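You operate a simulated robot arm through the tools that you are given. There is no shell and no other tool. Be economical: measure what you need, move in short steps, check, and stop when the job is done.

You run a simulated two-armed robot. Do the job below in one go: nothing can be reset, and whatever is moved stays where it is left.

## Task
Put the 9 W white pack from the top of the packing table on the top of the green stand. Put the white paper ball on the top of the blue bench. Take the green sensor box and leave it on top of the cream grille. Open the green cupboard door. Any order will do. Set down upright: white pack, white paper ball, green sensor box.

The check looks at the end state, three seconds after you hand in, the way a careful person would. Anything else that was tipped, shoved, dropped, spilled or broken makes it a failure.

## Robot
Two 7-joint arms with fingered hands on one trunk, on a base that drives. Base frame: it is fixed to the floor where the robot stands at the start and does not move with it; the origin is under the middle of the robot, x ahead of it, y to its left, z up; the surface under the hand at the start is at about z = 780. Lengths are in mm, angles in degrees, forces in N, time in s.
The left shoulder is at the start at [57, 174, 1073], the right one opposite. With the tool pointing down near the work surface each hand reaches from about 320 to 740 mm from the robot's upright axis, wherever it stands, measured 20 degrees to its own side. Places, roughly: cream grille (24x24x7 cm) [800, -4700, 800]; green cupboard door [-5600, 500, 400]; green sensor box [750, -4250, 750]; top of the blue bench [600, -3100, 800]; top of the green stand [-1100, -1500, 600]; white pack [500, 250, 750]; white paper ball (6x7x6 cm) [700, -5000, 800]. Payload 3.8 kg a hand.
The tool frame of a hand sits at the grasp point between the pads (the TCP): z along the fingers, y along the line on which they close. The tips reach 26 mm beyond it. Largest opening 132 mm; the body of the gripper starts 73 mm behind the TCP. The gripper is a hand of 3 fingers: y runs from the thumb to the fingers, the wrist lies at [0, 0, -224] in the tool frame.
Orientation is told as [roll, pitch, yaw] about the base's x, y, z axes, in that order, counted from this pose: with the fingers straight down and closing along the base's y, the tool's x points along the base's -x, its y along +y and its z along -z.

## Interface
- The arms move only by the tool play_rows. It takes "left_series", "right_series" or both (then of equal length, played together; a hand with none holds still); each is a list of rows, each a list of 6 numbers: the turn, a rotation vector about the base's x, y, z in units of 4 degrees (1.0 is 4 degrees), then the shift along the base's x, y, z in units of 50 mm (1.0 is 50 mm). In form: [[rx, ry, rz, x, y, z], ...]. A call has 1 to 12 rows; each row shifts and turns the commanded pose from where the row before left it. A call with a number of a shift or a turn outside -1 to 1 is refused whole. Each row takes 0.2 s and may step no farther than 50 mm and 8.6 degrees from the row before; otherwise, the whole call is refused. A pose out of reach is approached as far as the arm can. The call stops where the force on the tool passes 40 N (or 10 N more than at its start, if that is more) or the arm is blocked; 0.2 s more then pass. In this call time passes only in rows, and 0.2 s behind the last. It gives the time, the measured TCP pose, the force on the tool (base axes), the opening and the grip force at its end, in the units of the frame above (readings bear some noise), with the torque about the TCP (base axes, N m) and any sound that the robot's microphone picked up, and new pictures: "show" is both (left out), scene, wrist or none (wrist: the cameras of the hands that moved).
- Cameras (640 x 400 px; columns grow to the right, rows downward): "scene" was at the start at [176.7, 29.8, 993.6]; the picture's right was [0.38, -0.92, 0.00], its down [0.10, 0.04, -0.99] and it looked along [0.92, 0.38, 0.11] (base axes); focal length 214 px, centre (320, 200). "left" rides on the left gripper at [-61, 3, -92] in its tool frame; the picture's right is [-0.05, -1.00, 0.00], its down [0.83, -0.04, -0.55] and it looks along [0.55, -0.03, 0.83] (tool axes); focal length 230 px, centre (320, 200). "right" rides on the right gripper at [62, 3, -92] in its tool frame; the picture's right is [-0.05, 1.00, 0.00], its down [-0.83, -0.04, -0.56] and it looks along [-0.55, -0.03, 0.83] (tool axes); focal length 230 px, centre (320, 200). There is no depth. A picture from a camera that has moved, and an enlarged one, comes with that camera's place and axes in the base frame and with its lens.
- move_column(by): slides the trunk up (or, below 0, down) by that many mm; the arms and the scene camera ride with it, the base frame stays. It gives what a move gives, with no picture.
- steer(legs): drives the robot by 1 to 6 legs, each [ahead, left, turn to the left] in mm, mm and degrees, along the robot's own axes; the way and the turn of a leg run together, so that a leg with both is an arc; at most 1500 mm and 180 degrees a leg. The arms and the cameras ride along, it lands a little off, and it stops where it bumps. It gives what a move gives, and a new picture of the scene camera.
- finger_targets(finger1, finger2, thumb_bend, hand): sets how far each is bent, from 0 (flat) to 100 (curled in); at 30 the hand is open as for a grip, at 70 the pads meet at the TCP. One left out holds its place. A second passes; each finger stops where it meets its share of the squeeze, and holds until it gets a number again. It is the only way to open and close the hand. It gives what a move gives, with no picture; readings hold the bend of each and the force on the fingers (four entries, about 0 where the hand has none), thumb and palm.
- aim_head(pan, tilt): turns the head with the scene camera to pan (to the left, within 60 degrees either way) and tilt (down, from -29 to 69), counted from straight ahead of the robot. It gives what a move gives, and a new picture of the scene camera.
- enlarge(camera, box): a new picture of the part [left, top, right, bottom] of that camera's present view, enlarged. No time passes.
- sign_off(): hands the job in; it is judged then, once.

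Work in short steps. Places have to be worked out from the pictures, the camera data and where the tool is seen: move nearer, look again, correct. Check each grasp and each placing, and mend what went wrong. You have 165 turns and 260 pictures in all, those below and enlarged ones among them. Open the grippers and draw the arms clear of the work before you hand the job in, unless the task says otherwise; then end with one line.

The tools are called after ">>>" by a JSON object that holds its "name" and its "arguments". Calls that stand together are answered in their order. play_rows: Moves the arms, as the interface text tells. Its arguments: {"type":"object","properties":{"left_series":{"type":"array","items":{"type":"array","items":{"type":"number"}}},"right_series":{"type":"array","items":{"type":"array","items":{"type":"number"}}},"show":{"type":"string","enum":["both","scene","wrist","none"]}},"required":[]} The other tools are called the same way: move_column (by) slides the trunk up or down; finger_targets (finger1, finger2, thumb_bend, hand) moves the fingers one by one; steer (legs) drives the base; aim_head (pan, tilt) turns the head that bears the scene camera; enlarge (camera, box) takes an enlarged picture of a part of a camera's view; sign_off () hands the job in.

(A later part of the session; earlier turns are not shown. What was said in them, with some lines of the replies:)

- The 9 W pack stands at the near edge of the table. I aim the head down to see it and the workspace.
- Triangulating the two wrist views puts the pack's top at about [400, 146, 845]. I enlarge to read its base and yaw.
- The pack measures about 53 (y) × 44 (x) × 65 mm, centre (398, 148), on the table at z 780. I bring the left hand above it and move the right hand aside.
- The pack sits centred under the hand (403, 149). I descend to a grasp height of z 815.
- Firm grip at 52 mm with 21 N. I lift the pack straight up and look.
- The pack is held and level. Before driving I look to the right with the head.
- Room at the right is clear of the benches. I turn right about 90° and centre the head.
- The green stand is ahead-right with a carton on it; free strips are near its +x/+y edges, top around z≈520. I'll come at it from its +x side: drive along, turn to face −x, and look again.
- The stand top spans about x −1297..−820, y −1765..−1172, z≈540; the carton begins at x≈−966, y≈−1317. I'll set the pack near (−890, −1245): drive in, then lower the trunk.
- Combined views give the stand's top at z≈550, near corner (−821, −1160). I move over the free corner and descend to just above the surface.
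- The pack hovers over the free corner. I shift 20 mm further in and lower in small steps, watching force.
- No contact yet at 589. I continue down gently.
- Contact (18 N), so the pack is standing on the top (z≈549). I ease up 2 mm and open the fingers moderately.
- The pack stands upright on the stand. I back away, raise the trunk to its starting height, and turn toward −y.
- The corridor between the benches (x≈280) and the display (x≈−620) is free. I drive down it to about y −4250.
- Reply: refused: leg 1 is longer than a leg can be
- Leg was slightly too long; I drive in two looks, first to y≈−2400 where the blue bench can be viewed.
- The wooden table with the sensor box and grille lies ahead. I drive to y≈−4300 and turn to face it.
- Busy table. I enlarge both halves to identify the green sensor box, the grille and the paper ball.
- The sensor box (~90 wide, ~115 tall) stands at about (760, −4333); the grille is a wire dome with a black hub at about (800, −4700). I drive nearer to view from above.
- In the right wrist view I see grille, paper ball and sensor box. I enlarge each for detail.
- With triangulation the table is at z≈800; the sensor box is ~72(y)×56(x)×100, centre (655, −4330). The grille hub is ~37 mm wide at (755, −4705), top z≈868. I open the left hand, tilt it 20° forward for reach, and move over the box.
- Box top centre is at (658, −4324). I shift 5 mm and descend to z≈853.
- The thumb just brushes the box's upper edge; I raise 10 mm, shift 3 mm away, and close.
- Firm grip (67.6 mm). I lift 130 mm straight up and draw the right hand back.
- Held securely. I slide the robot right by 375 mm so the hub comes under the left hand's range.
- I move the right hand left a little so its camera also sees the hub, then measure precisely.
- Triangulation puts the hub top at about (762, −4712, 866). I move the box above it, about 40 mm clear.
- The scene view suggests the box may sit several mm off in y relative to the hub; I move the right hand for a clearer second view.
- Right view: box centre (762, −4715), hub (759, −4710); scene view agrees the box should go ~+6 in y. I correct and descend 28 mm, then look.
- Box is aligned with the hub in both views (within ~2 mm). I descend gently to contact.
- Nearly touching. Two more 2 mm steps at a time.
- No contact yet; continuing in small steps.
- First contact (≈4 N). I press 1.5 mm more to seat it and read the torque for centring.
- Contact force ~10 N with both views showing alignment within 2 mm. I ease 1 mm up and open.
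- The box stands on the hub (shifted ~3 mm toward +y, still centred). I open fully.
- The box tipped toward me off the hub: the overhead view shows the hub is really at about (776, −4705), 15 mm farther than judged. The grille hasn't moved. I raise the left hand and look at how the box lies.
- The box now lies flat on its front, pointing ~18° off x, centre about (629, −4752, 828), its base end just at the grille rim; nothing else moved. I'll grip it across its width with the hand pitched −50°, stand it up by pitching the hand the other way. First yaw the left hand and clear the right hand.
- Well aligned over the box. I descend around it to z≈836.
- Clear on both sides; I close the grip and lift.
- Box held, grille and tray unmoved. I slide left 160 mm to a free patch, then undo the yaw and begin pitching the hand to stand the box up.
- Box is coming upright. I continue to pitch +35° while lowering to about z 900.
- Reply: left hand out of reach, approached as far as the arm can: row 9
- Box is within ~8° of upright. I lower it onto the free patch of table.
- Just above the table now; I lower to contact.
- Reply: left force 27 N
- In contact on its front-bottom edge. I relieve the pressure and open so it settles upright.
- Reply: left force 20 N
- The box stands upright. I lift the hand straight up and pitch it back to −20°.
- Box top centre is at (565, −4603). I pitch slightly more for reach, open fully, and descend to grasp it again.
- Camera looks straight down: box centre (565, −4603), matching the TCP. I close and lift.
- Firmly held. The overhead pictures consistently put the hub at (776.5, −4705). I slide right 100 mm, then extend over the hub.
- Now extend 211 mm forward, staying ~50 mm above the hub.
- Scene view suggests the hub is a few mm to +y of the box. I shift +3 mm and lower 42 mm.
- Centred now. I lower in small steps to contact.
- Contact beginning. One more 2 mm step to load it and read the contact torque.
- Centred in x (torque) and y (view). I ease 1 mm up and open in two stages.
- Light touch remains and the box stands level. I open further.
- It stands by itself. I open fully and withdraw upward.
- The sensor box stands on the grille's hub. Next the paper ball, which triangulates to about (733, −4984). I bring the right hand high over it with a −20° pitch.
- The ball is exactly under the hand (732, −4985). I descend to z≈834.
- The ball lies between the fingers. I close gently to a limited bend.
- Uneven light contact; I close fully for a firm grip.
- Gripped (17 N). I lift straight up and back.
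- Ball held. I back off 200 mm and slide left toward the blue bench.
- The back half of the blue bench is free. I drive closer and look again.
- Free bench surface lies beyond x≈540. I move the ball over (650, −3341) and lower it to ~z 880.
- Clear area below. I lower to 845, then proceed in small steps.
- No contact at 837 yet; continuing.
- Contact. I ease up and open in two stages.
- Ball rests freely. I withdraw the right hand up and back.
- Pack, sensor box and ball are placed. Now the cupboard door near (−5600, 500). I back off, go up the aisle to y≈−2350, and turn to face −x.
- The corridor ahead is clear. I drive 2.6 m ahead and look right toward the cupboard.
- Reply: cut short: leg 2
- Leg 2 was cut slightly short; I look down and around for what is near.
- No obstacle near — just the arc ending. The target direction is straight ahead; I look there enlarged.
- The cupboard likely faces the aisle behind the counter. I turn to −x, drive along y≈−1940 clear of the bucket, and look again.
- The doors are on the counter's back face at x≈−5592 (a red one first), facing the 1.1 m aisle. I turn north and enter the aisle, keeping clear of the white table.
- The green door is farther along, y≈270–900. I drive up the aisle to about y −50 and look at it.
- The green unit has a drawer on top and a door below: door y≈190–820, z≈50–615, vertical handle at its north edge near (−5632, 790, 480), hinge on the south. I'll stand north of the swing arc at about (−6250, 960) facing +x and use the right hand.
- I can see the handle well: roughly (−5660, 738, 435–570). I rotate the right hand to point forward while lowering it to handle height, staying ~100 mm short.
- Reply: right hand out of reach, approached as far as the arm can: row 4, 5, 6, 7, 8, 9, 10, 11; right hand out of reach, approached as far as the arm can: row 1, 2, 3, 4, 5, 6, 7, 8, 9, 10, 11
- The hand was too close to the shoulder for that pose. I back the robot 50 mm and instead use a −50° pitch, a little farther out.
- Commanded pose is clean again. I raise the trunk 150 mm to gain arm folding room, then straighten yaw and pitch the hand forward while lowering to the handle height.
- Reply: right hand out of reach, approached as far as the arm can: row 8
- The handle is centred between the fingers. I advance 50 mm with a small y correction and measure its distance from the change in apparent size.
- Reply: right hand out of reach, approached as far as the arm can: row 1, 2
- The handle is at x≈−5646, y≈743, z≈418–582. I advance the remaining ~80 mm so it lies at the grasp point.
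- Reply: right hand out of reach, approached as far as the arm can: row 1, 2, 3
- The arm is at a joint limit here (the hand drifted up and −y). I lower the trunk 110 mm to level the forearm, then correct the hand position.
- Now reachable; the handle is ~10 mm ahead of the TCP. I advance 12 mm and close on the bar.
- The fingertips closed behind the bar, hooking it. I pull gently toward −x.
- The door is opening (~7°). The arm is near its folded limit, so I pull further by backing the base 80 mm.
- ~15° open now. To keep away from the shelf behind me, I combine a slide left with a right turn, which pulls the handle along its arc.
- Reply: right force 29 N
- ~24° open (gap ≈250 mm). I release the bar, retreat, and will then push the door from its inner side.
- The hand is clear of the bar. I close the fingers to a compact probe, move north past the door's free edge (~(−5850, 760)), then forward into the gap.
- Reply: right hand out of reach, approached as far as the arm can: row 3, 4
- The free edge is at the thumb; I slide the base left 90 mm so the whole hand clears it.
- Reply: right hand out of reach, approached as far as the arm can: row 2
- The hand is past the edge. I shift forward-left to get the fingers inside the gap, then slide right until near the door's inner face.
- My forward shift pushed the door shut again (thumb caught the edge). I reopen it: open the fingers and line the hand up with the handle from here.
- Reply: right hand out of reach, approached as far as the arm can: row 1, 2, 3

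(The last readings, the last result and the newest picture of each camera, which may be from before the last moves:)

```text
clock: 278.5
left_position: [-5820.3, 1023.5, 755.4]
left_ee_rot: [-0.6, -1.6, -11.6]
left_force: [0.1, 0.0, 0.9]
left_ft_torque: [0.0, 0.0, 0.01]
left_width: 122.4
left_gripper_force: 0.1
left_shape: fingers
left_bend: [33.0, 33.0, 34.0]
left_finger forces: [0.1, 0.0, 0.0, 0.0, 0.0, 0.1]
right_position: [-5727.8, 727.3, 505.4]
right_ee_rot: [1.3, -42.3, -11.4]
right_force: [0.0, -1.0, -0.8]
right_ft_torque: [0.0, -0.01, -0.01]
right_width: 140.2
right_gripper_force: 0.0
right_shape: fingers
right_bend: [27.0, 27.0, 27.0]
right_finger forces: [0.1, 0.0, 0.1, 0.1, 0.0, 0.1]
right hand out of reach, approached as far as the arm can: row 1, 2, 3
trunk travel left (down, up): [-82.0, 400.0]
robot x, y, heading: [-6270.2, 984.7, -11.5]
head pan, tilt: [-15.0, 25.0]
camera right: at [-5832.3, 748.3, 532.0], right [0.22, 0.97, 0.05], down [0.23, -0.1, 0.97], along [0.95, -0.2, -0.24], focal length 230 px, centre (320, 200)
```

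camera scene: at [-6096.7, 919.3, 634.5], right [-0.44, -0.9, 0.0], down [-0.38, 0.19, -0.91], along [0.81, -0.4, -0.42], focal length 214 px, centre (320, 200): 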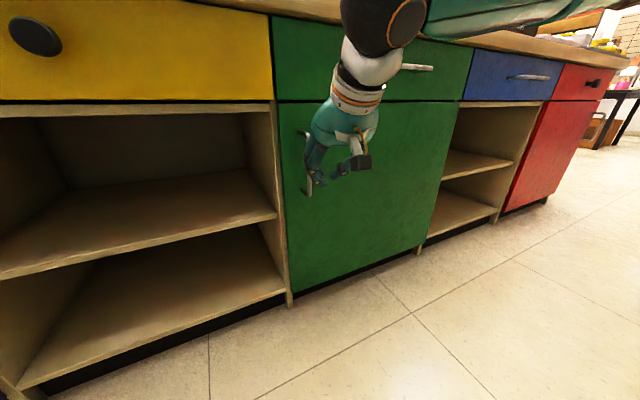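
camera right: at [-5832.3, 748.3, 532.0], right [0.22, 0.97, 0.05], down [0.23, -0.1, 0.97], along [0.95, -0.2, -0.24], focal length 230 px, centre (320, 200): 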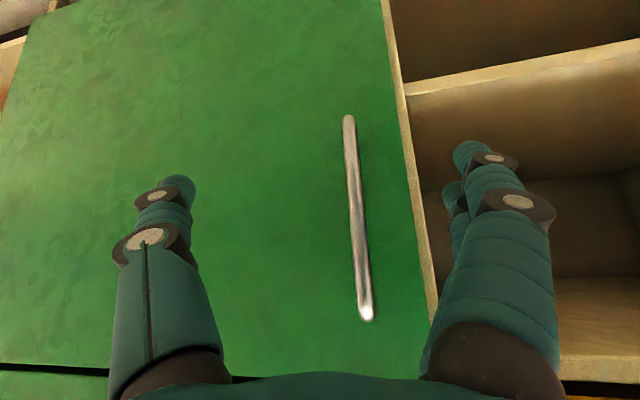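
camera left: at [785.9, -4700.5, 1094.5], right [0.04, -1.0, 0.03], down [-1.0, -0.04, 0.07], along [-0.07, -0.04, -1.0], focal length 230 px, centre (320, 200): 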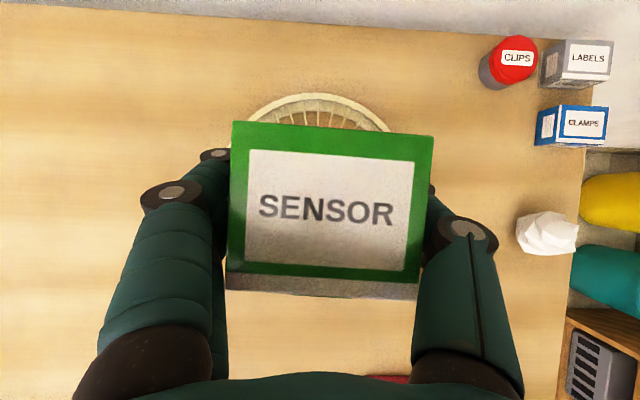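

The arm is at its lateral limit, so I make the final approach with the base: forward 72, left 29.

>>> {"name": "steer", "arguments": {"legs": [[40, 29, 0], [32, 0, 0]]}}

>>> {"name": "enlarge", "arguments": {"camera": "right", "box": [0, 0, 640, 400]}}

```text
clock: 279.9
left_position: [-5759.1, 1039.1, 757.0]
left_ee_rot: [-0.1, -1.5, -10.9]
left_force: [-1.1, 0.2, 0.4]
left_ft_torque: [-0.04, -0.01, 0.0]
left_width: 122.7
left_gripper_force: 0.1
left_shape: fingers
left_bend: [33.0, 33.0, 34.0]
left_finger forces: [0.0, 0.1, 0.1, 0.0, 0.0, 0.0]
right_position: [-5664.2, 743.0, 510.3]
right_ee_rot: [1.5, -42.6, -11.3]
right_force: [0.4, -0.1, -0.1]
right_ft_torque: [0.0, 0.03, -0.01]
right_width: 140.4
right_gripper_force: 0.1
right_shape: fingers
right_bend: [27.0, 27.0, 27.0]
right_finger forces: [0.0, 0.0, 0.1, 0.0, 0.1, 0.0]
trunk travel left (down, up): [-82.0, 400.0]
robot x, y, heading: [-6204.7, 996.9, -10.8]
head pan, tilt: [-15.0, 25.0]
stopped in leg 2: the robot was blocked; the commanded pose is now the measured one
camera scene: at [-6035.4, 933.1, 635.9], right [-0.44, -0.9, -0.01], down [-0.37, 0.19, -0.91], along [0.82, -0.4, -0.42], focal length 214 px, centre (320, 200)
```

scene: 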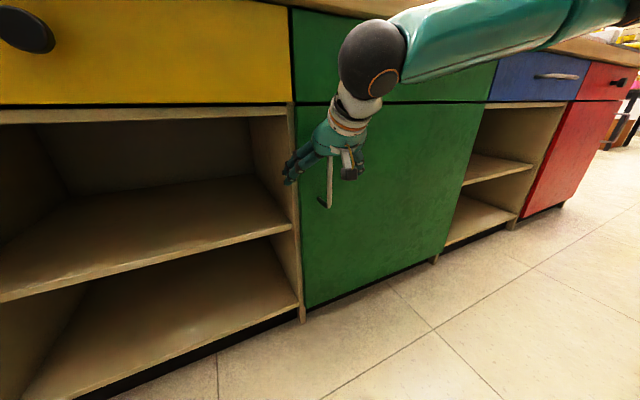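

```text
1.00 times, centred on (320, 200) of right (not enlarged: the box is as wide or as high as the picture)
camera zoom: at [-5769.4, 763.7, 534.8], right [0.21, 0.98, 0.06], down [0.22, -0.1, 0.97], along [0.95, -0.2, -0.24], focal length 230 px, centre (320, 200)
```

zoom: 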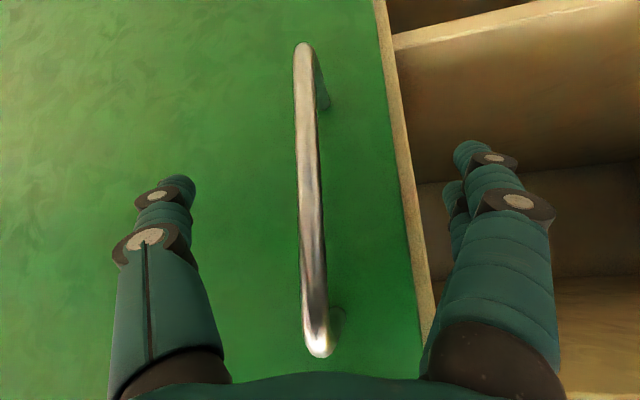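

Base was blocked slightly short, but the bar is between the fingers ~12 mm ahead. I advance by arm and close.

>>> {"name": "play_rows", "arguments": {"right_series": [[0, 0, 0, 0.2, -0.04, -0.05], [0, 0, 0, 0.2, -0.02, -0.05]], "show": "none"}}

>>> {"name": "finger_targets", "arguments": {"hand": "right", "finger1": 78, "finger2": 78, "thumb_bend": 74}}

>>> {"name": "enlarge", "arguments": {"camera": "right", "box": [0, 0, 640, 400]}}

```text
clock: 280.5
left_position: [-5759.4, 1038.2, 755.9]
left_ee_rot: [0.0, -1.4, -11.1]
left_force: [0.0, -0.5, -0.6]
left_ft_torque: [0.0, 0.02, 0.01]
left_width: 122.4
left_gripper_force: 0.0
left_shape: fingers
left_bend: [33.0, 33.0, 34.0]
left_finger forces: [0.0, 0.0, 0.1, 0.0, 0.1, 0.0]
right_position: [-5649.2, 736.8, 508.3]
right_ee_rot: [1.7, -42.5, -11.2]
right_force: [-0.3, 0.6, 0.3]
right_ft_torque: [-0.02, -0.01, -0.03]
right_width: 140.5
right_gripper_force: 0.0
right_shape: fingers
right_bend: [27.0, 27.0, 27.0]
right_finger forces: [0.0, 0.0, 0.0, 0.0, 0.0, 0.1]
right hand out of reach, approached as far as the arm can: row 2
trunk travel left (down, up): [-82.0, 400.0]
robot x, y, heading: [-6201.4, 998.3, -10.8]
head pan, tilt: [-15.0, 25.0]
```

```text
clock: 281.5
left_position: [-5759.3, 1039.3, 756.2]
left_ee_rot: [0.0, -1.3, -11.0]
left_force: [0.5, -0.3, 0.4]
left_ft_torque: [0.03, -0.03, -0.03]
left_width: 122.8
left_gripper_force: 0.0
left_shape: fingers
left_bend: [33.0, 33.0, 34.0]
left_finger forces: [0.0, 0.0, 0.0, 0.0, 0.0, 0.0]
right_position: [-5650.4, 739.7, 509.3]
right_ee_rot: [2.2, -42.8, -11.1]
right_force: [-2.3, 25.1, 3.6]
right_ft_torque: [0.62, -0.06, 0.9]
right_width: 34.9
right_gripper_force: 13.2
right_shape: fingers
right_bend: [47.0, 36.0, 74.0]
right_finger forces: [13.7, 12.8, 0.0, 0.2, 0.0, 0.1]
trunk travel left (down, up): [-82.0, 400.0]
robot x, y, heading: [-6201.9, 993.9, -11.0]
head pan, tilt: [-15.0, 25.0]
```

```text
1.00 times, centred on (320, 200) of right (not enlarged: the box is as wide or as high as the picture)
camera zoom: at [-5755.5, 759.7, 534.6], right [0.2, 0.98, 0.06], down [0.22, -0.11, 0.97], along [0.95, -0.18, -0.24], focal length 230 px, centre (320, 200)
```

zoom: 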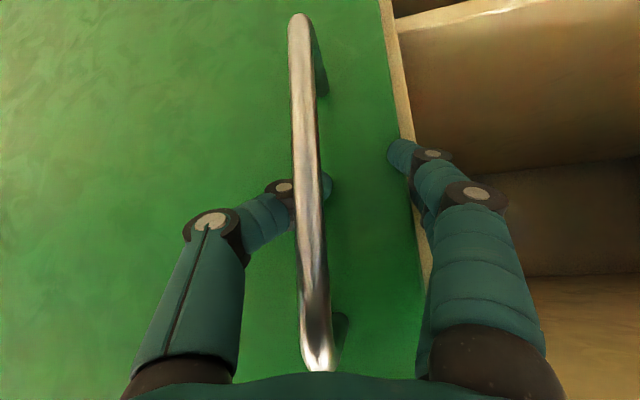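

The thumb hooks behind the bar. I relax the fingers and pull by backing the base.

>>> {"name": "finger_targets", "arguments": {"hand": "right", "finger1": 22, "finger2": 22, "thumb_bend": 82}}

>>> {"name": "steer", "arguments": {"legs": [[-75, -25, 0], [-80, -40, 0]]}}

```text
clock: 282.5
left_position: [-5759.7, 1039.6, 757.1]
left_ee_rot: [0.0, -1.2, -10.9]
left_force: [0.0, 0.4, -0.4]
left_ft_torque: [-0.01, -0.02, -0.01]
left_width: 122.6
left_gripper_force: 0.1
left_shape: fingers
left_bend: [33.0, 33.0, 34.0]
left_finger forces: [0.1, 0.1, 0.0, 0.0, 0.0, 0.1]
right_position: [-5649.2, 735.8, 509.4]
right_ee_rot: [1.6, -42.6, -11.3]
right_force: [-0.4, -0.2, -0.6]
right_ft_torque: [-0.01, -0.01, 0.02]
right_width: 58.5
right_gripper_force: 0.1
right_shape: fingers
right_bend: [22.0, 22.0, 82.0]
right_finger forces: [0.1, 0.0, 0.0, 0.0, 0.0, 0.1]
trunk travel left (down, up): [-82.0, 400.0]
robot x, y, heading: [-6204.7, 997.6, -11.0]
head pan, tilt: [-15.0, 25.0]
```

```text
clock: 284.3
left_position: [-5915.8, 1006.8, 751.4]
left_ee_rot: [-0.2, -0.8, -11.0]
left_force: [-0.3, -0.4, 0.7]
left_ft_torque: [-0.01, -0.02, 0.03]
left_width: 122.8
left_gripper_force: 0.1
left_shape: fingers
left_bend: [33.0, 33.0, 34.0]
left_finger forces: [0.0, 0.1, 0.1, 0.1, 0.0, 0.0]
right_position: [-5810.1, 704.3, 505.1]
right_ee_rot: [1.4, -42.2, -11.0]
right_force: [-0.9, -0.1, 0.1]
right_ft_torque: [-0.01, 0.03, 0.0]
right_width: 58.5
right_gripper_force: 0.1
right_shape: fingers
right_bend: [22.0, 22.0, 82.0]
right_finger forces: [0.0, 0.0, 0.0, 0.0, 0.1, 0.0]
trunk travel left (down, up): [-82.0, 400.0]
robot x, y, heading: [-6368.5, 966.0, -11.0]
head pan, tilt: [-15.0, 25.0]
camera scene: at [-6194.2, 901.1, 634.6], right [-0.44, -0.9, 0.0], down [-0.38, 0.19, -0.91], along [0.81, -0.4, -0.42], focal length 214 px, centre (320, 200)
```

scene: 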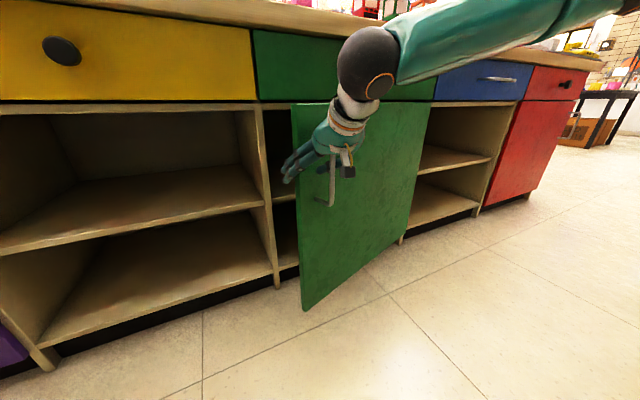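

Opening smoothly (~17°). I continue along the arc with combined slide and right turns.

>>> {"name": "steer", "arguments": {"legs": [[-30, 70, -14], [0, 45, -14]]}}

```text
clock: 285.9
left_position: [-5925.4, 970.6, 751.4]
left_ee_rot: [-0.3, -0.8, -25.6]
left_force: [-0.3, 0.1, -0.7]
left_ft_torque: [0.01, -0.01, 0.01]
left_width: 122.9
left_gripper_force: 0.1
left_shape: fingers
left_bend: [33.0, 33.0, 34.0]
left_finger forces: [0.0, 0.0, 0.1, 0.1, 0.0, 0.0]
right_position: [-5901.7, 659.5, 501.5]
right_ee_rot: [1.6, -41.4, -24.0]
right_force: [-0.1, 3.4, 1.9]
right_ft_torque: [-0.44, -0.16, 0.96]
right_width: 70.6
right_gripper_force: 15.1
right_shape: fingers
right_bend: [18.0, 10.0, 77.0]
right_finger forces: [2.4, 14.4, 0.0, 0.1, 13.9, 0.1]
trunk travel left (down, up): [-82.0, 400.0]
robot x, y, heading: [-6375.2, 1043.4, -25.9]
head pan, tilt: [-15.0, 25.0]
stopped in leg 2: the force on the tool passed its limit at 44 N (the readings are from after the stop); the commanded pose is now the measured one
camera scene: at [-6220.3, 938.6, 634.6], right [-0.65, -0.76, 0.0], down [-0.32, 0.28, -0.91], along [0.69, -0.59, -0.42], focal length 214 px, centre (320, 200)
```

scene: 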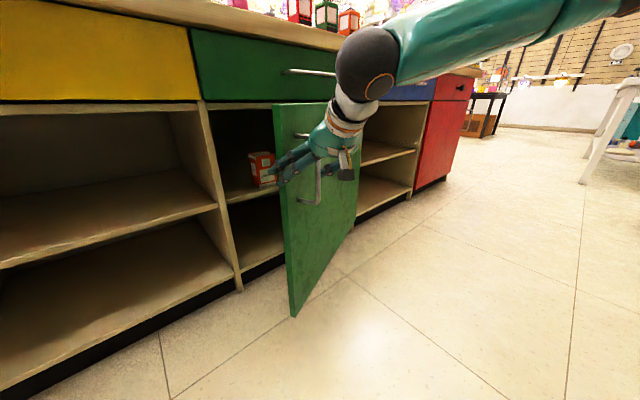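

About 29° open. I release the bar, lift the hand above the door's top, and raise/retract the left hand (it had touched the countertop overhang).

>>> {"name": "finger_targets", "arguments": {"hand": "right", "finger1": 22, "finger2": 22, "thumb_bend": 22}}

>>> {"name": "play_rows", "arguments": {"right_series": [[0, 0, 0, -0.1, 0.04, 0.5], [0, 0, 0, -0.1, 0.04, 0.8], [0, 0, 0, 0, 0, 0.9], [0, 0, 0, 0, 0, 0.9], [0, 0, 0, 0, 0, 0.4]], "left_series": [[0, 0, 0, -0.3, 0.2, 0.8], [0, 0, 0, -0.3, 0.2, 0.8], [0, 0, 0, -0.3, 0.2, 0.8], [0, 0, 0, 0, 0, 0.8], [0, 0, 0, 0, 0, 0.8]], "show": "both"}}

```text
clock: 286.9
left_position: [-5926.4, 971.6, 751.9]
left_ee_rot: [-0.3, -0.8, -25.6]
left_force: [0.7, -0.5, 0.0]
left_ft_torque: [-0.03, -0.01, -0.03]
left_width: 122.8
left_gripper_force: 0.0
left_shape: fingers
left_bend: [33.0, 33.0, 34.0]
left_finger forces: [0.1, 0.1, 0.0, 0.0, 0.0, 0.0]
right_position: [-5902.9, 661.0, 500.8]
right_ee_rot: [1.7, -41.3, -24.1]
right_force: [-7.5, 15.0, 2.7]
right_ft_torque: [0.0, -0.21, 0.97]
right_width: 154.8
right_gripper_force: 8.7
right_shape: fingers
right_bend: [18.0, 11.0, 22.0]
right_finger forces: [2.4, 13.6, 0.0, 0.0, 0.0, 0.1]
trunk travel left (down, up): [-82.0, 400.0]
robot x, y, heading: [-6371.8, 1040.5, -25.7]
head pan, tilt: [-15.0, 25.0]
```

```text
clock: 288.1
left_position: [-5983.1, 987.8, 894.1]
left_ee_rot: [-0.5, -0.8, -25.6]
left_force: [0.0, 0.8, -0.2]
left_ft_torque: [0.0, -0.01, 0.02]
left_width: 122.7
left_gripper_force: 0.1
left_shape: fingers
left_bend: [33.0, 33.0, 34.0]
left_finger forces: [0.0, 0.0, 0.0, 0.0, 0.1, 0.0]
left hand out of reach, approached as far as the arm can: row 4, 5
right_position: [-5913.8, 663.9, 675.2]
right_ee_rot: [1.6, -41.3, -24.5]
right_force: [-0.7, -0.7, 0.5]
right_ft_torque: [-0.04, 0.01, -0.02]
right_width: 151.5
right_gripper_force: 0.1
right_shape: fingers
right_bend: [22.0, 22.0, 22.0]
right_finger forces: [0.1, 0.1, 0.0, 0.0, 0.1, 0.1]
trunk travel left (down, up): [-82.0, 400.0]
robot x, y, heading: [-6373.7, 1040.9, -25.6]
head pan, tilt: [-15.0, 25.0]
camera scene: at [-6220.4, 938.3, 634.5], right [-0.65, -0.76, 0.0], down [-0.32, 0.28, -0.91], along [0.69, -0.59, -0.42], focal length 214 px, centre (320, 200)
camera right: at [-6009.6, 707.4, 703.7], right [0.43, 0.9, 0.06], down [0.21, -0.16, 0.96], along [0.88, -0.4, -0.26], focal length 230 px, centre (320, 200)
camera left: at [-5925.9, 966.6, 987.2], right [-0.39, -0.92, 0.01], down [-0.77, 0.33, 0.54], along [-0.5, 0.2, -0.84], focal length 230 px, centre (320, 200)
```

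scene: 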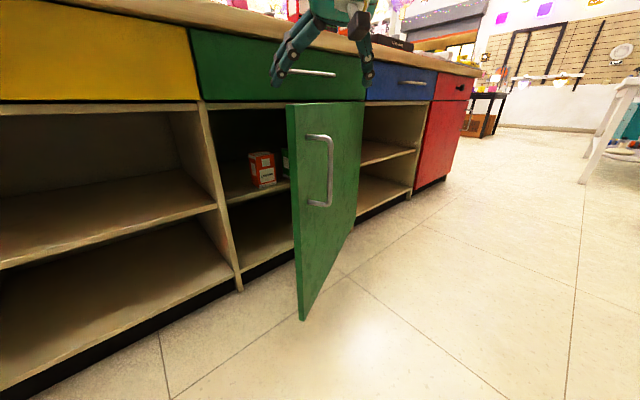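
right: 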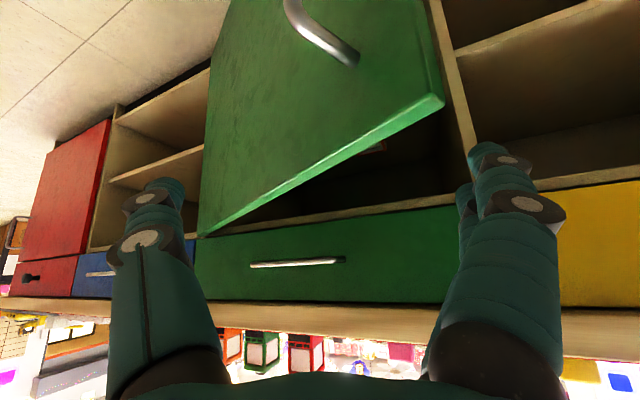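
left: 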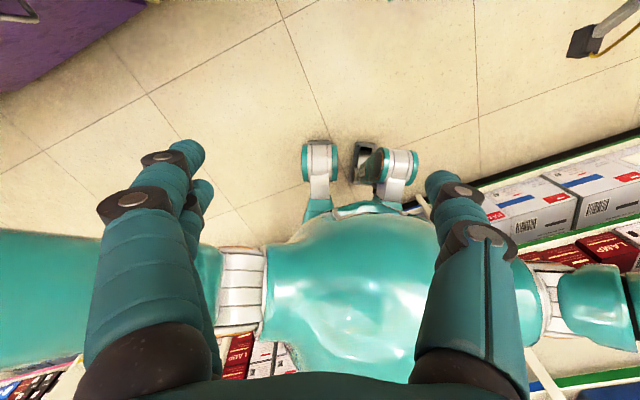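

Door free corner at (−5873, 728), θ≈26°. With fingers closed as a probe, I move over the door top to its inner side and lower it there.

>>> {"name": "finger_targets", "arguments": {"hand": "right", "finger1": 66, "finger2": 66, "thumb_bend": 66}}

>>> {"name": "play_rows", "arguments": {"right_series": [[0, 0, 0, 0.87, -0.1, 0.1], [0, 0, 0, 0.87, -0.1, 0], [0, 0, 0, 0.87, -0.1, 0], [0, 0, 0, 0, 0, -0.6], [0, 0, 0, 0, 0, -0.7], [0, 0, 0, 0, 0, -0.4]], "show": "both"}}

```text
clock: 289.1
left_position: [-5983.1, 988.4, 893.5]
left_ee_rot: [-0.5, -0.7, -25.8]
left_force: [-0.8, 0.7, 0.7]
left_ft_torque: [0.0, -0.05, 0.01]
left_width: 122.8
left_gripper_force: 0.0
left_shape: fingers
left_bend: [33.0, 33.0, 34.0]
left_finger forces: [0.0, 0.0, 0.0, 0.1, 0.0, 0.1]
right_position: [-5913.6, 664.5, 676.0]
right_ee_rot: [1.5, -41.2, -24.3]
right_force: [0.7, -0.3, 0.6]
right_ft_torque: [0.0, -0.01, 0.03]
right_width: 17.1
right_gripper_force: 0.0
right_shape: fingers
right_bend: [66.0, 66.0, 66.0]
right_finger forces: [0.0, 0.0, 0.0, 0.0, 0.1, 0.1]
trunk travel left (down, up): [-82.0, 400.0]
robot x, y, heading: [-6375.0, 1038.6, -25.6]
head pan, tilt: [-15.0, 25.0]
```

```text
clock: 290.3
left_position: [-5982.1, 988.2, 893.9]
left_ee_rot: [-0.5, -0.7, -25.7]
left_force: [0.3, 0.3, -0.1]
left_ft_torque: [0.01, 0.02, -0.02]
left_width: 122.7
left_gripper_force: 0.1
left_shape: fingers
left_bend: [33.0, 33.0, 34.0]
left_finger forces: [0.0, 0.0, 0.1, 0.0, 0.0, 0.0]
right_position: [-5840.6, 650.0, 653.5]
right_ee_rot: [2.5, -44.0, -24.9]
right_force: [-0.4, 1.7, 13.1]
right_ft_torque: [-0.14, -0.11, 0.05]
right_width: 11.6
right_gripper_force: 6.7
right_shape: fingers
right_bend: [66.0, 66.0, 69.0]
right_finger forces: [0.3, 0.1, 0.0, 0.1, 13.3, 0.0]
right hand out of reach, approached as far as the arm can: row 2, 3, 5
trunk travel left (down, up): [-82.0, 400.0]
robot x, y, heading: [-6371.8, 1037.5, -25.8]
head pan, tilt: [-15.0, 25.0]
stopped in row 5 (right hand): the force on the tool passed its limit at 50 N (the readings are from after the stop); the commanded pose is now the measured one
camera scene: at [-6220.2, 938.5, 634.6], right [-0.65, -0.76, 0.0], down [-0.32, 0.28, -0.91], along [0.69, -0.59, -0.42], focal length 214 px, centre (320, 200)
camera right: at [-5937.7, 693.7, 675.0], right [0.43, 0.9, 0.07], down [0.17, -0.15, 0.97], along [0.89, -0.4, -0.21], focal length 230 px, centre (320, 200)
```

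scene: 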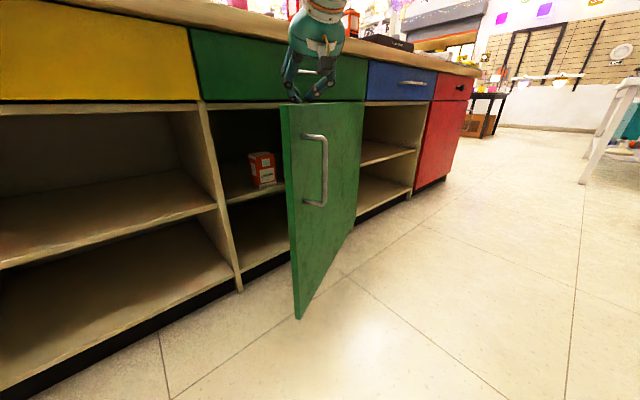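
right: 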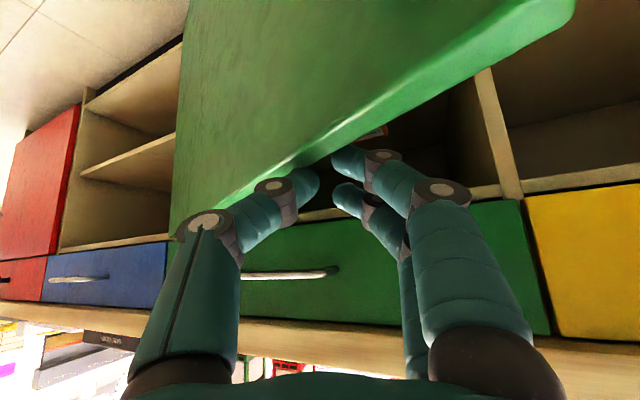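

The thumb rests on the door's top edge. I raise 30 mm, shift with the base to the inner side, then lower again.

>>> {"name": "play_rows", "arguments": {"right_series": [[0, 0, 0, 0, 0, 0.6]], "show": "none"}}

>>> {"name": "steer", "arguments": {"legs": [[42, 60, 0]]}}

>>> {"name": "play_rows", "arguments": {"right_series": [[0, 0, 0, 0, 0, -0.6], [0, 0, 0, 0, 0, -0.7], [0, 0, 0, 0, 0, -0.6]], "show": "both"}}

```text
clock: 290.7
left_position: [-5981.8, 988.4, 892.9]
left_ee_rot: [-0.3, -0.8, -25.7]
left_force: [0.0, 0.4, -2.1]
left_ft_torque: [0.0, -0.01, 0.02]
left_width: 122.7
left_gripper_force: 0.1
left_shape: fingers
left_bend: [33.0, 33.0, 34.0]
left_finger forces: [0.1, 0.0, 0.1, 0.0, 0.0, 0.0]
right_position: [-5840.6, 648.8, 678.8]
right_ee_rot: [2.2, -43.4, -24.8]
right_force: [-0.3, 0.1, -0.4]
right_ft_torque: [0.03, -0.02, 0.0]
right_width: 16.7
right_gripper_force: 0.1
right_shape: fingers
right_bend: [66.0, 66.0, 66.0]
right_finger forces: [0.0, 0.1, 0.0, 0.0, 0.0, 0.0]
trunk travel left (down, up): [-82.0, 400.0]
robot x, y, heading: [-6372.1, 1042.6, -25.7]
head pan, tilt: [-15.0, 25.0]
```

```text
clock: 291.9
left_position: [-5919.1, 1022.4, 893.2]
left_ee_rot: [-0.4, -0.7, -25.7]
left_force: [-0.1, 0.1, -0.9]
left_ft_torque: [-0.02, 0.04, 0.02]
left_width: 122.8
left_gripper_force: 0.1
left_shape: fingers
left_bend: [33.0, 33.0, 34.0]
left_finger forces: [0.0, 0.0, 0.0, 0.0, 0.1, 0.1]
right_position: [-5776.6, 684.3, 678.5]
right_ee_rot: [2.2, -43.4, -25.0]
right_force: [-0.7, 0.2, -0.2]
right_ft_torque: [0.03, -0.01, -0.05]
right_width: 16.5
right_gripper_force: 0.1
right_shape: fingers
right_bend: [66.0, 66.0, 66.0]
right_finger forces: [0.0, 0.0, 0.0, 0.1, 0.0, 0.0]
trunk travel left (down, up): [-82.0, 400.0]
robot x, y, heading: [-6310.3, 1077.1, -25.9]
head pan, tilt: [-15.0, 25.0]
camera scene: at [-6156.4, 973.6, 634.5], right [-0.65, -0.76, 0.0], down [-0.32, 0.28, -0.91], along [0.69, -0.59, -0.42], focal length 214 px, centre (320, 200)
```

scene: 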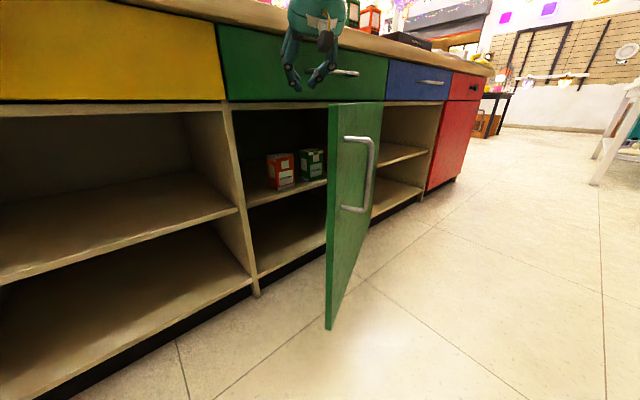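

```text
clock: 292.6
left_position: [-5918.8, 1024.3, 892.9]
left_ee_rot: [-0.3, -0.7, -25.6]
left_force: [0.2, -0.6, 0.0]
left_ft_torque: [0.01, 0.02, 0.03]
left_width: 122.7
left_gripper_force: 0.0
left_shape: fingers
left_bend: [33.0, 33.0, 34.0]
left_finger forces: [0.1, 0.0, 0.0, 0.1, 0.0, 0.0]
right_position: [-5773.8, 677.8, 615.2]
right_ee_rot: [3.8, -45.0, -25.7]
right_force: [-1.7, 5.3, 11.4]
right_ft_torque: [0.52, 1.22, -0.44]
right_width: 16.4
right_gripper_force: 0.0
right_shape: fingers
right_bend: [66.0, 66.0, 66.0]
right_finger forces: [0.0, 0.0, 0.0, 0.0, 0.0, 0.0]
right hand out of reach, approached as far as the arm can: row 2
trunk travel left (down, up): [-82.0, 400.0]
robot x, y, heading: [-6310.5, 1074.2, -25.7]
head pan, tilt: [-15.0, 25.0]
stopped in row 3 (right hand): the force on the tool passed its limit at 58 N (the readings are from after the stop); the commanded pose is now the measured one
camera scene: at [-6156.4, 973.5, 634.5], right [-0.65, -0.76, 0.0], down [-0.32, 0.28, -0.91], along [0.69, -0.59, -0.42], focal length 214 px, centre (320, 200)
camera right: at [-5872.1, 722.6, 636.0], right [0.42, 0.9, 0.08], down [0.14, -0.16, 0.98], along [0.89, -0.4, -0.2], focal length 230 px, centre (320, 200)
```

scene: 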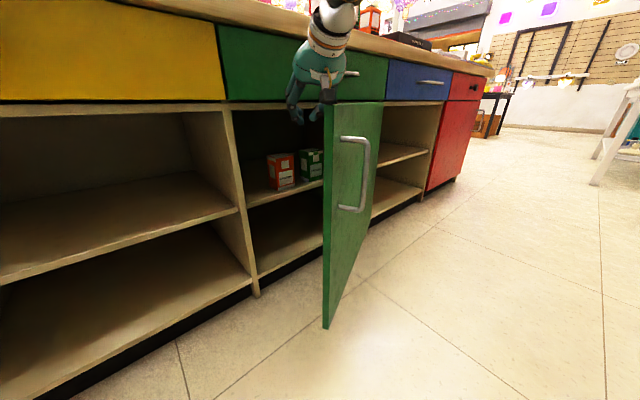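
right: 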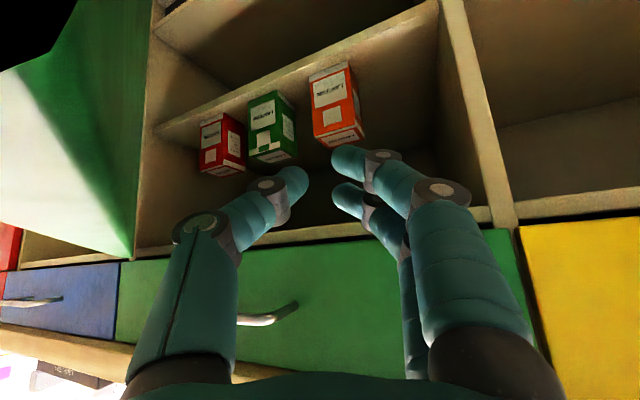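

The fingers are now inside the door with the palm touching its top edge. I raise 10 mm and swing the door by turning the base right.

>>> {"name": "play_rows", "arguments": {"right_series": [[0, 0, 0, 0, 0, 0.2]], "show": "none"}}

>>> {"name": "steer", "arguments": {"legs": [[0, 45, -12], [0, 0, -12]]}}

```text
clock: 293.0
left_position: [-5919.5, 1022.8, 893.7]
left_ee_rot: [-0.4, -0.7, -25.8]
left_force: [-0.4, -0.8, 0.1]
left_ft_torque: [-0.02, 0.02, 0.02]
left_width: 122.7
left_gripper_force: 0.0
left_shape: fingers
left_bend: [33.0, 33.0, 34.0]
left_finger forces: [0.1, 0.0, 0.1, 0.0, 0.0, 0.0]
right_position: [-5774.6, 675.8, 623.3]
right_ee_rot: [3.4, -44.7, -25.6]
right_force: [0.1, -0.9, 0.4]
right_ft_torque: [0.03, 0.02, -0.01]
right_width: 16.7
right_gripper_force: 0.0
right_shape: fingers
right_bend: [66.0, 66.0, 66.0]
right_finger forces: [0.0, 0.1, 0.0, 0.0, 0.1, 0.1]
trunk travel left (down, up): [-82.0, 400.0]
robot x, y, heading: [-6309.8, 1076.6, -25.8]
head pan, tilt: [-15.0, 25.0]
```

```text
clock: 295.0
left_position: [-5950.5, 905.7, 892.8]
left_ee_rot: [-0.2, -0.8, -49.6]
left_force: [0.1, 0.2, -1.2]
left_ft_torque: [-0.01, 0.01, 0.0]
left_width: 122.9
left_gripper_force: 0.0
left_shape: fingers
left_bend: [33.0, 33.0, 34.0]
left_finger forces: [0.0, 0.0, 0.0, 0.0, 0.0, 0.0]
right_position: [-5960.3, 533.3, 622.7]
right_ee_rot: [3.4, -44.8, -49.4]
right_force: [-0.1, -0.2, -0.6]
right_ft_torque: [0.0, 0.01, -0.02]
right_width: 16.7
right_gripper_force: 0.0
right_shape: fingers
right_bend: [66.0, 66.0, 66.0]
right_finger forces: [0.0, 0.0, 0.0, 0.0, 0.0, 0.0]
trunk travel left (down, up): [-82.0, 400.0]
robot x, y, heading: [-6287.4, 1114.4, -49.8]
head pan, tilt: [-15.0, 25.0]
camera scene: at [-6186.4, 958.3, 634.5], right [-0.9, -0.43, 0.0], down [-0.18, 0.38, -0.91], along [0.39, -0.82, -0.42], focal length 214 px, centre (320, 200)
```

scene: 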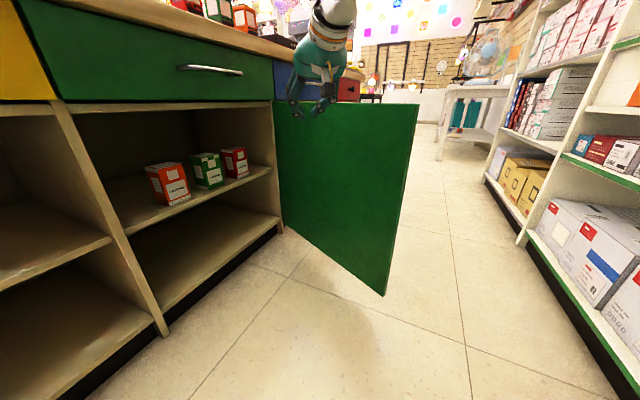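

The door swung to about 63°. I turn a bit more and drive forward so the hand pushes it to nearly 90°.

>>> {"name": "steer", "arguments": {"legs": [[0, 0, -15], [280, 0, 0]]}}

```text
clock: 297.8
left_position: [-5896.4, 574.8, 894.2]
left_ee_rot: [-0.3, -0.7, -64.6]
left_force: [-0.5, -0.6, -0.3]
left_ft_torque: [0.02, 0.01, 0.02]
left_width: 122.4
left_gripper_force: 0.1
left_shape: fingers
left_bend: [33.0, 33.0, 34.0]
left_finger forces: [0.0, 0.0, 0.0, 0.0, 0.0, 0.0]
right_position: [-6001.8, 214.2, 623.8]
right_ee_rot: [3.4, -44.9, -64.5]
right_force: [-1.3, 1.2, 0.3]
right_ft_torque: [0.0, 0.03, 0.02]
right_width: 16.2
right_gripper_force: 0.1
right_shape: fingers
right_bend: [66.0, 66.0, 66.0]
right_finger forces: [0.1, 0.0, 0.0, 0.0, 0.0, 0.1]
trunk travel left (down, up): [-82.0, 400.0]
robot x, y, heading: [-6166.5, 861.4, -64.8]
head pan, tilt: [-15.0, 25.0]
camera scene: at [-6110.2, 685.3, 634.4], right [-0.98, -0.18, 0.0], down [-0.08, 0.42, -0.91], along [0.16, -0.89, -0.42], focal length 214 px, centre (320, 200)
```

scene: 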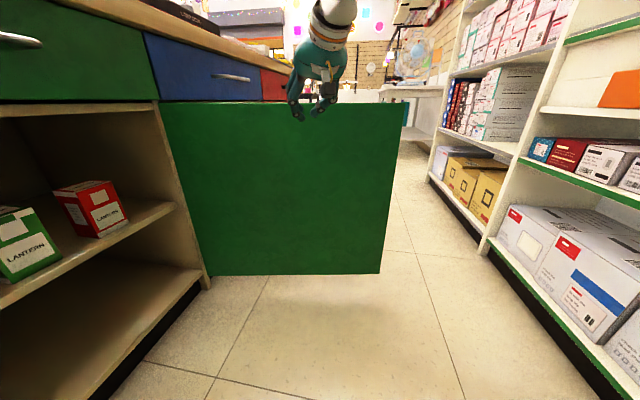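

The door stands open at roughly 90–100°. I lift the right hand clear, open it, and back the robot away.

>>> {"name": "play_rows", "arguments": {"right_series": [[0, 0, 0, 0, 0, 0.8], [0, 0, 0, 0, 0, 0.9], [0, 0, 0, 0, 0, 0.5]], "show": "none"}}

>>> {"name": "steer", "arguments": {"legs": [[-300, 0, 0]]}}

>>> {"name": "finger_targets", "arguments": {"hand": "right", "finger1": 30, "finger2": 30, "thumb_bend": 30}}

```text
clock: 298.6
left_position: [-5896.4, 574.3, 893.7]
left_ee_rot: [-0.4, -0.7, -64.6]
left_force: [-0.2, -0.3, 0.4]
left_ft_torque: [-0.01, -0.02, 0.0]
left_width: 122.7
left_gripper_force: 0.1
left_shape: fingers
left_bend: [33.0, 33.0, 34.0]
left_finger forces: [0.0, 0.1, 0.0, 0.0, 0.0, 0.1]
right_position: [-6002.7, 214.9, 732.2]
right_ee_rot: [3.5, -44.9, -64.5]
right_force: [0.1, -0.5, 0.0]
right_ft_torque: [-0.01, 0.01, 0.0]
right_width: 16.6
right_gripper_force: 0.1
right_shape: fingers
right_bend: [66.0, 66.0, 66.0]
right_finger forces: [0.1, 0.0, 0.0, 0.1, 0.1, 0.1]
trunk travel left (down, up): [-82.0, 400.0]
robot x, y, heading: [-6168.5, 862.5, -64.5]
head pan, tilt: [-15.0, 25.0]
```

```text
clock: 300.6
left_position: [-6023.0, 843.2, 893.5]
left_ee_rot: [-0.3, -0.7, -64.7]
left_force: [0.5, 1.0, -0.4]
left_ft_torque: [-0.02, -0.02, -0.05]
left_width: 122.8
left_gripper_force: 0.0
left_shape: fingers
left_bend: [33.0, 33.0, 34.0]
left_finger forces: [0.1, 0.1, 0.0, 0.1, 0.0, 0.1]
right_position: [-6129.3, 483.0, 732.7]
right_ee_rot: [3.4, -44.9, -64.5]
right_force: [0.1, -0.7, -0.1]
right_ft_torque: [0.02, -0.05, 0.04]
right_width: 16.6
right_gripper_force: 0.0
right_shape: fingers
right_bend: [66.0, 66.0, 66.0]
right_finger forces: [0.0, 0.0, 0.0, 0.0, 0.1, 0.0]
trunk travel left (down, up): [-82.0, 400.0]
robot x, y, heading: [-6294.0, 1129.0, -64.7]
head pan, tilt: [-15.0, 25.0]
camera scene: at [-6237.4, 954.5, 634.5], right [-0.98, -0.18, 0.0], down [-0.07, 0.42, -0.91], along [0.16, -0.89, -0.42], focal length 214 px, centre (320, 200)
```

scene: 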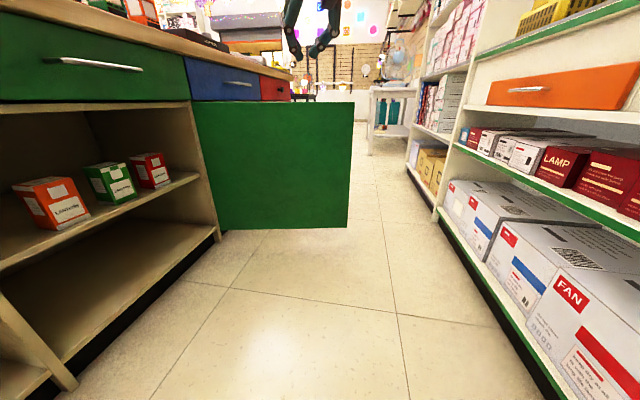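

```text
clock: 301.6
left_position: [-6024.3, 843.1, 894.0]
left_ee_rot: [-0.4, -0.7, -64.8]
left_force: [0.1, -0.1, -0.7]
left_ft_torque: [-0.02, -0.04, -0.02]
left_width: 122.8
left_gripper_force: 0.0
left_shape: fingers
left_bend: [33.0, 33.0, 34.0]
left_finger forces: [0.1, 0.0, 0.0, 0.0, 0.0, 0.0]
right_position: [-6129.5, 483.7, 732.0]
right_ee_rot: [3.4, -44.8, -64.6]
right_force: [-0.4, -0.3, 0.2]
right_ft_torque: [-0.01, 0.02, 0.06]
right_width: 133.6
right_gripper_force: 0.0
right_shape: fingers
right_bend: [30.0, 30.0, 30.0]
right_finger forces: [0.0, 0.0, 0.1, 0.1, 0.0, 0.0]
trunk travel left (down, up): [-82.0, 400.0]
robot x, y, heading: [-6290.2, 1134.8, -65.1]
head pan, tilt: [-15.0, 25.0]
```

The door stays wide open with its contents untouched. The pack, ball and sensor box were all last seen standing in place. Grippers are open and the arms clear, so I hand in.

>>> {"name": "sign_off", "arguments": {}}

```text
The job is handed in.
```

All four tasks are finished and handed in: the 9 W pack is on the green stand, the paper ball is on the blue bench, the sensor box stands on the grille hub after tipping off once and being re-set, and the green cupboard door is open about 90°.
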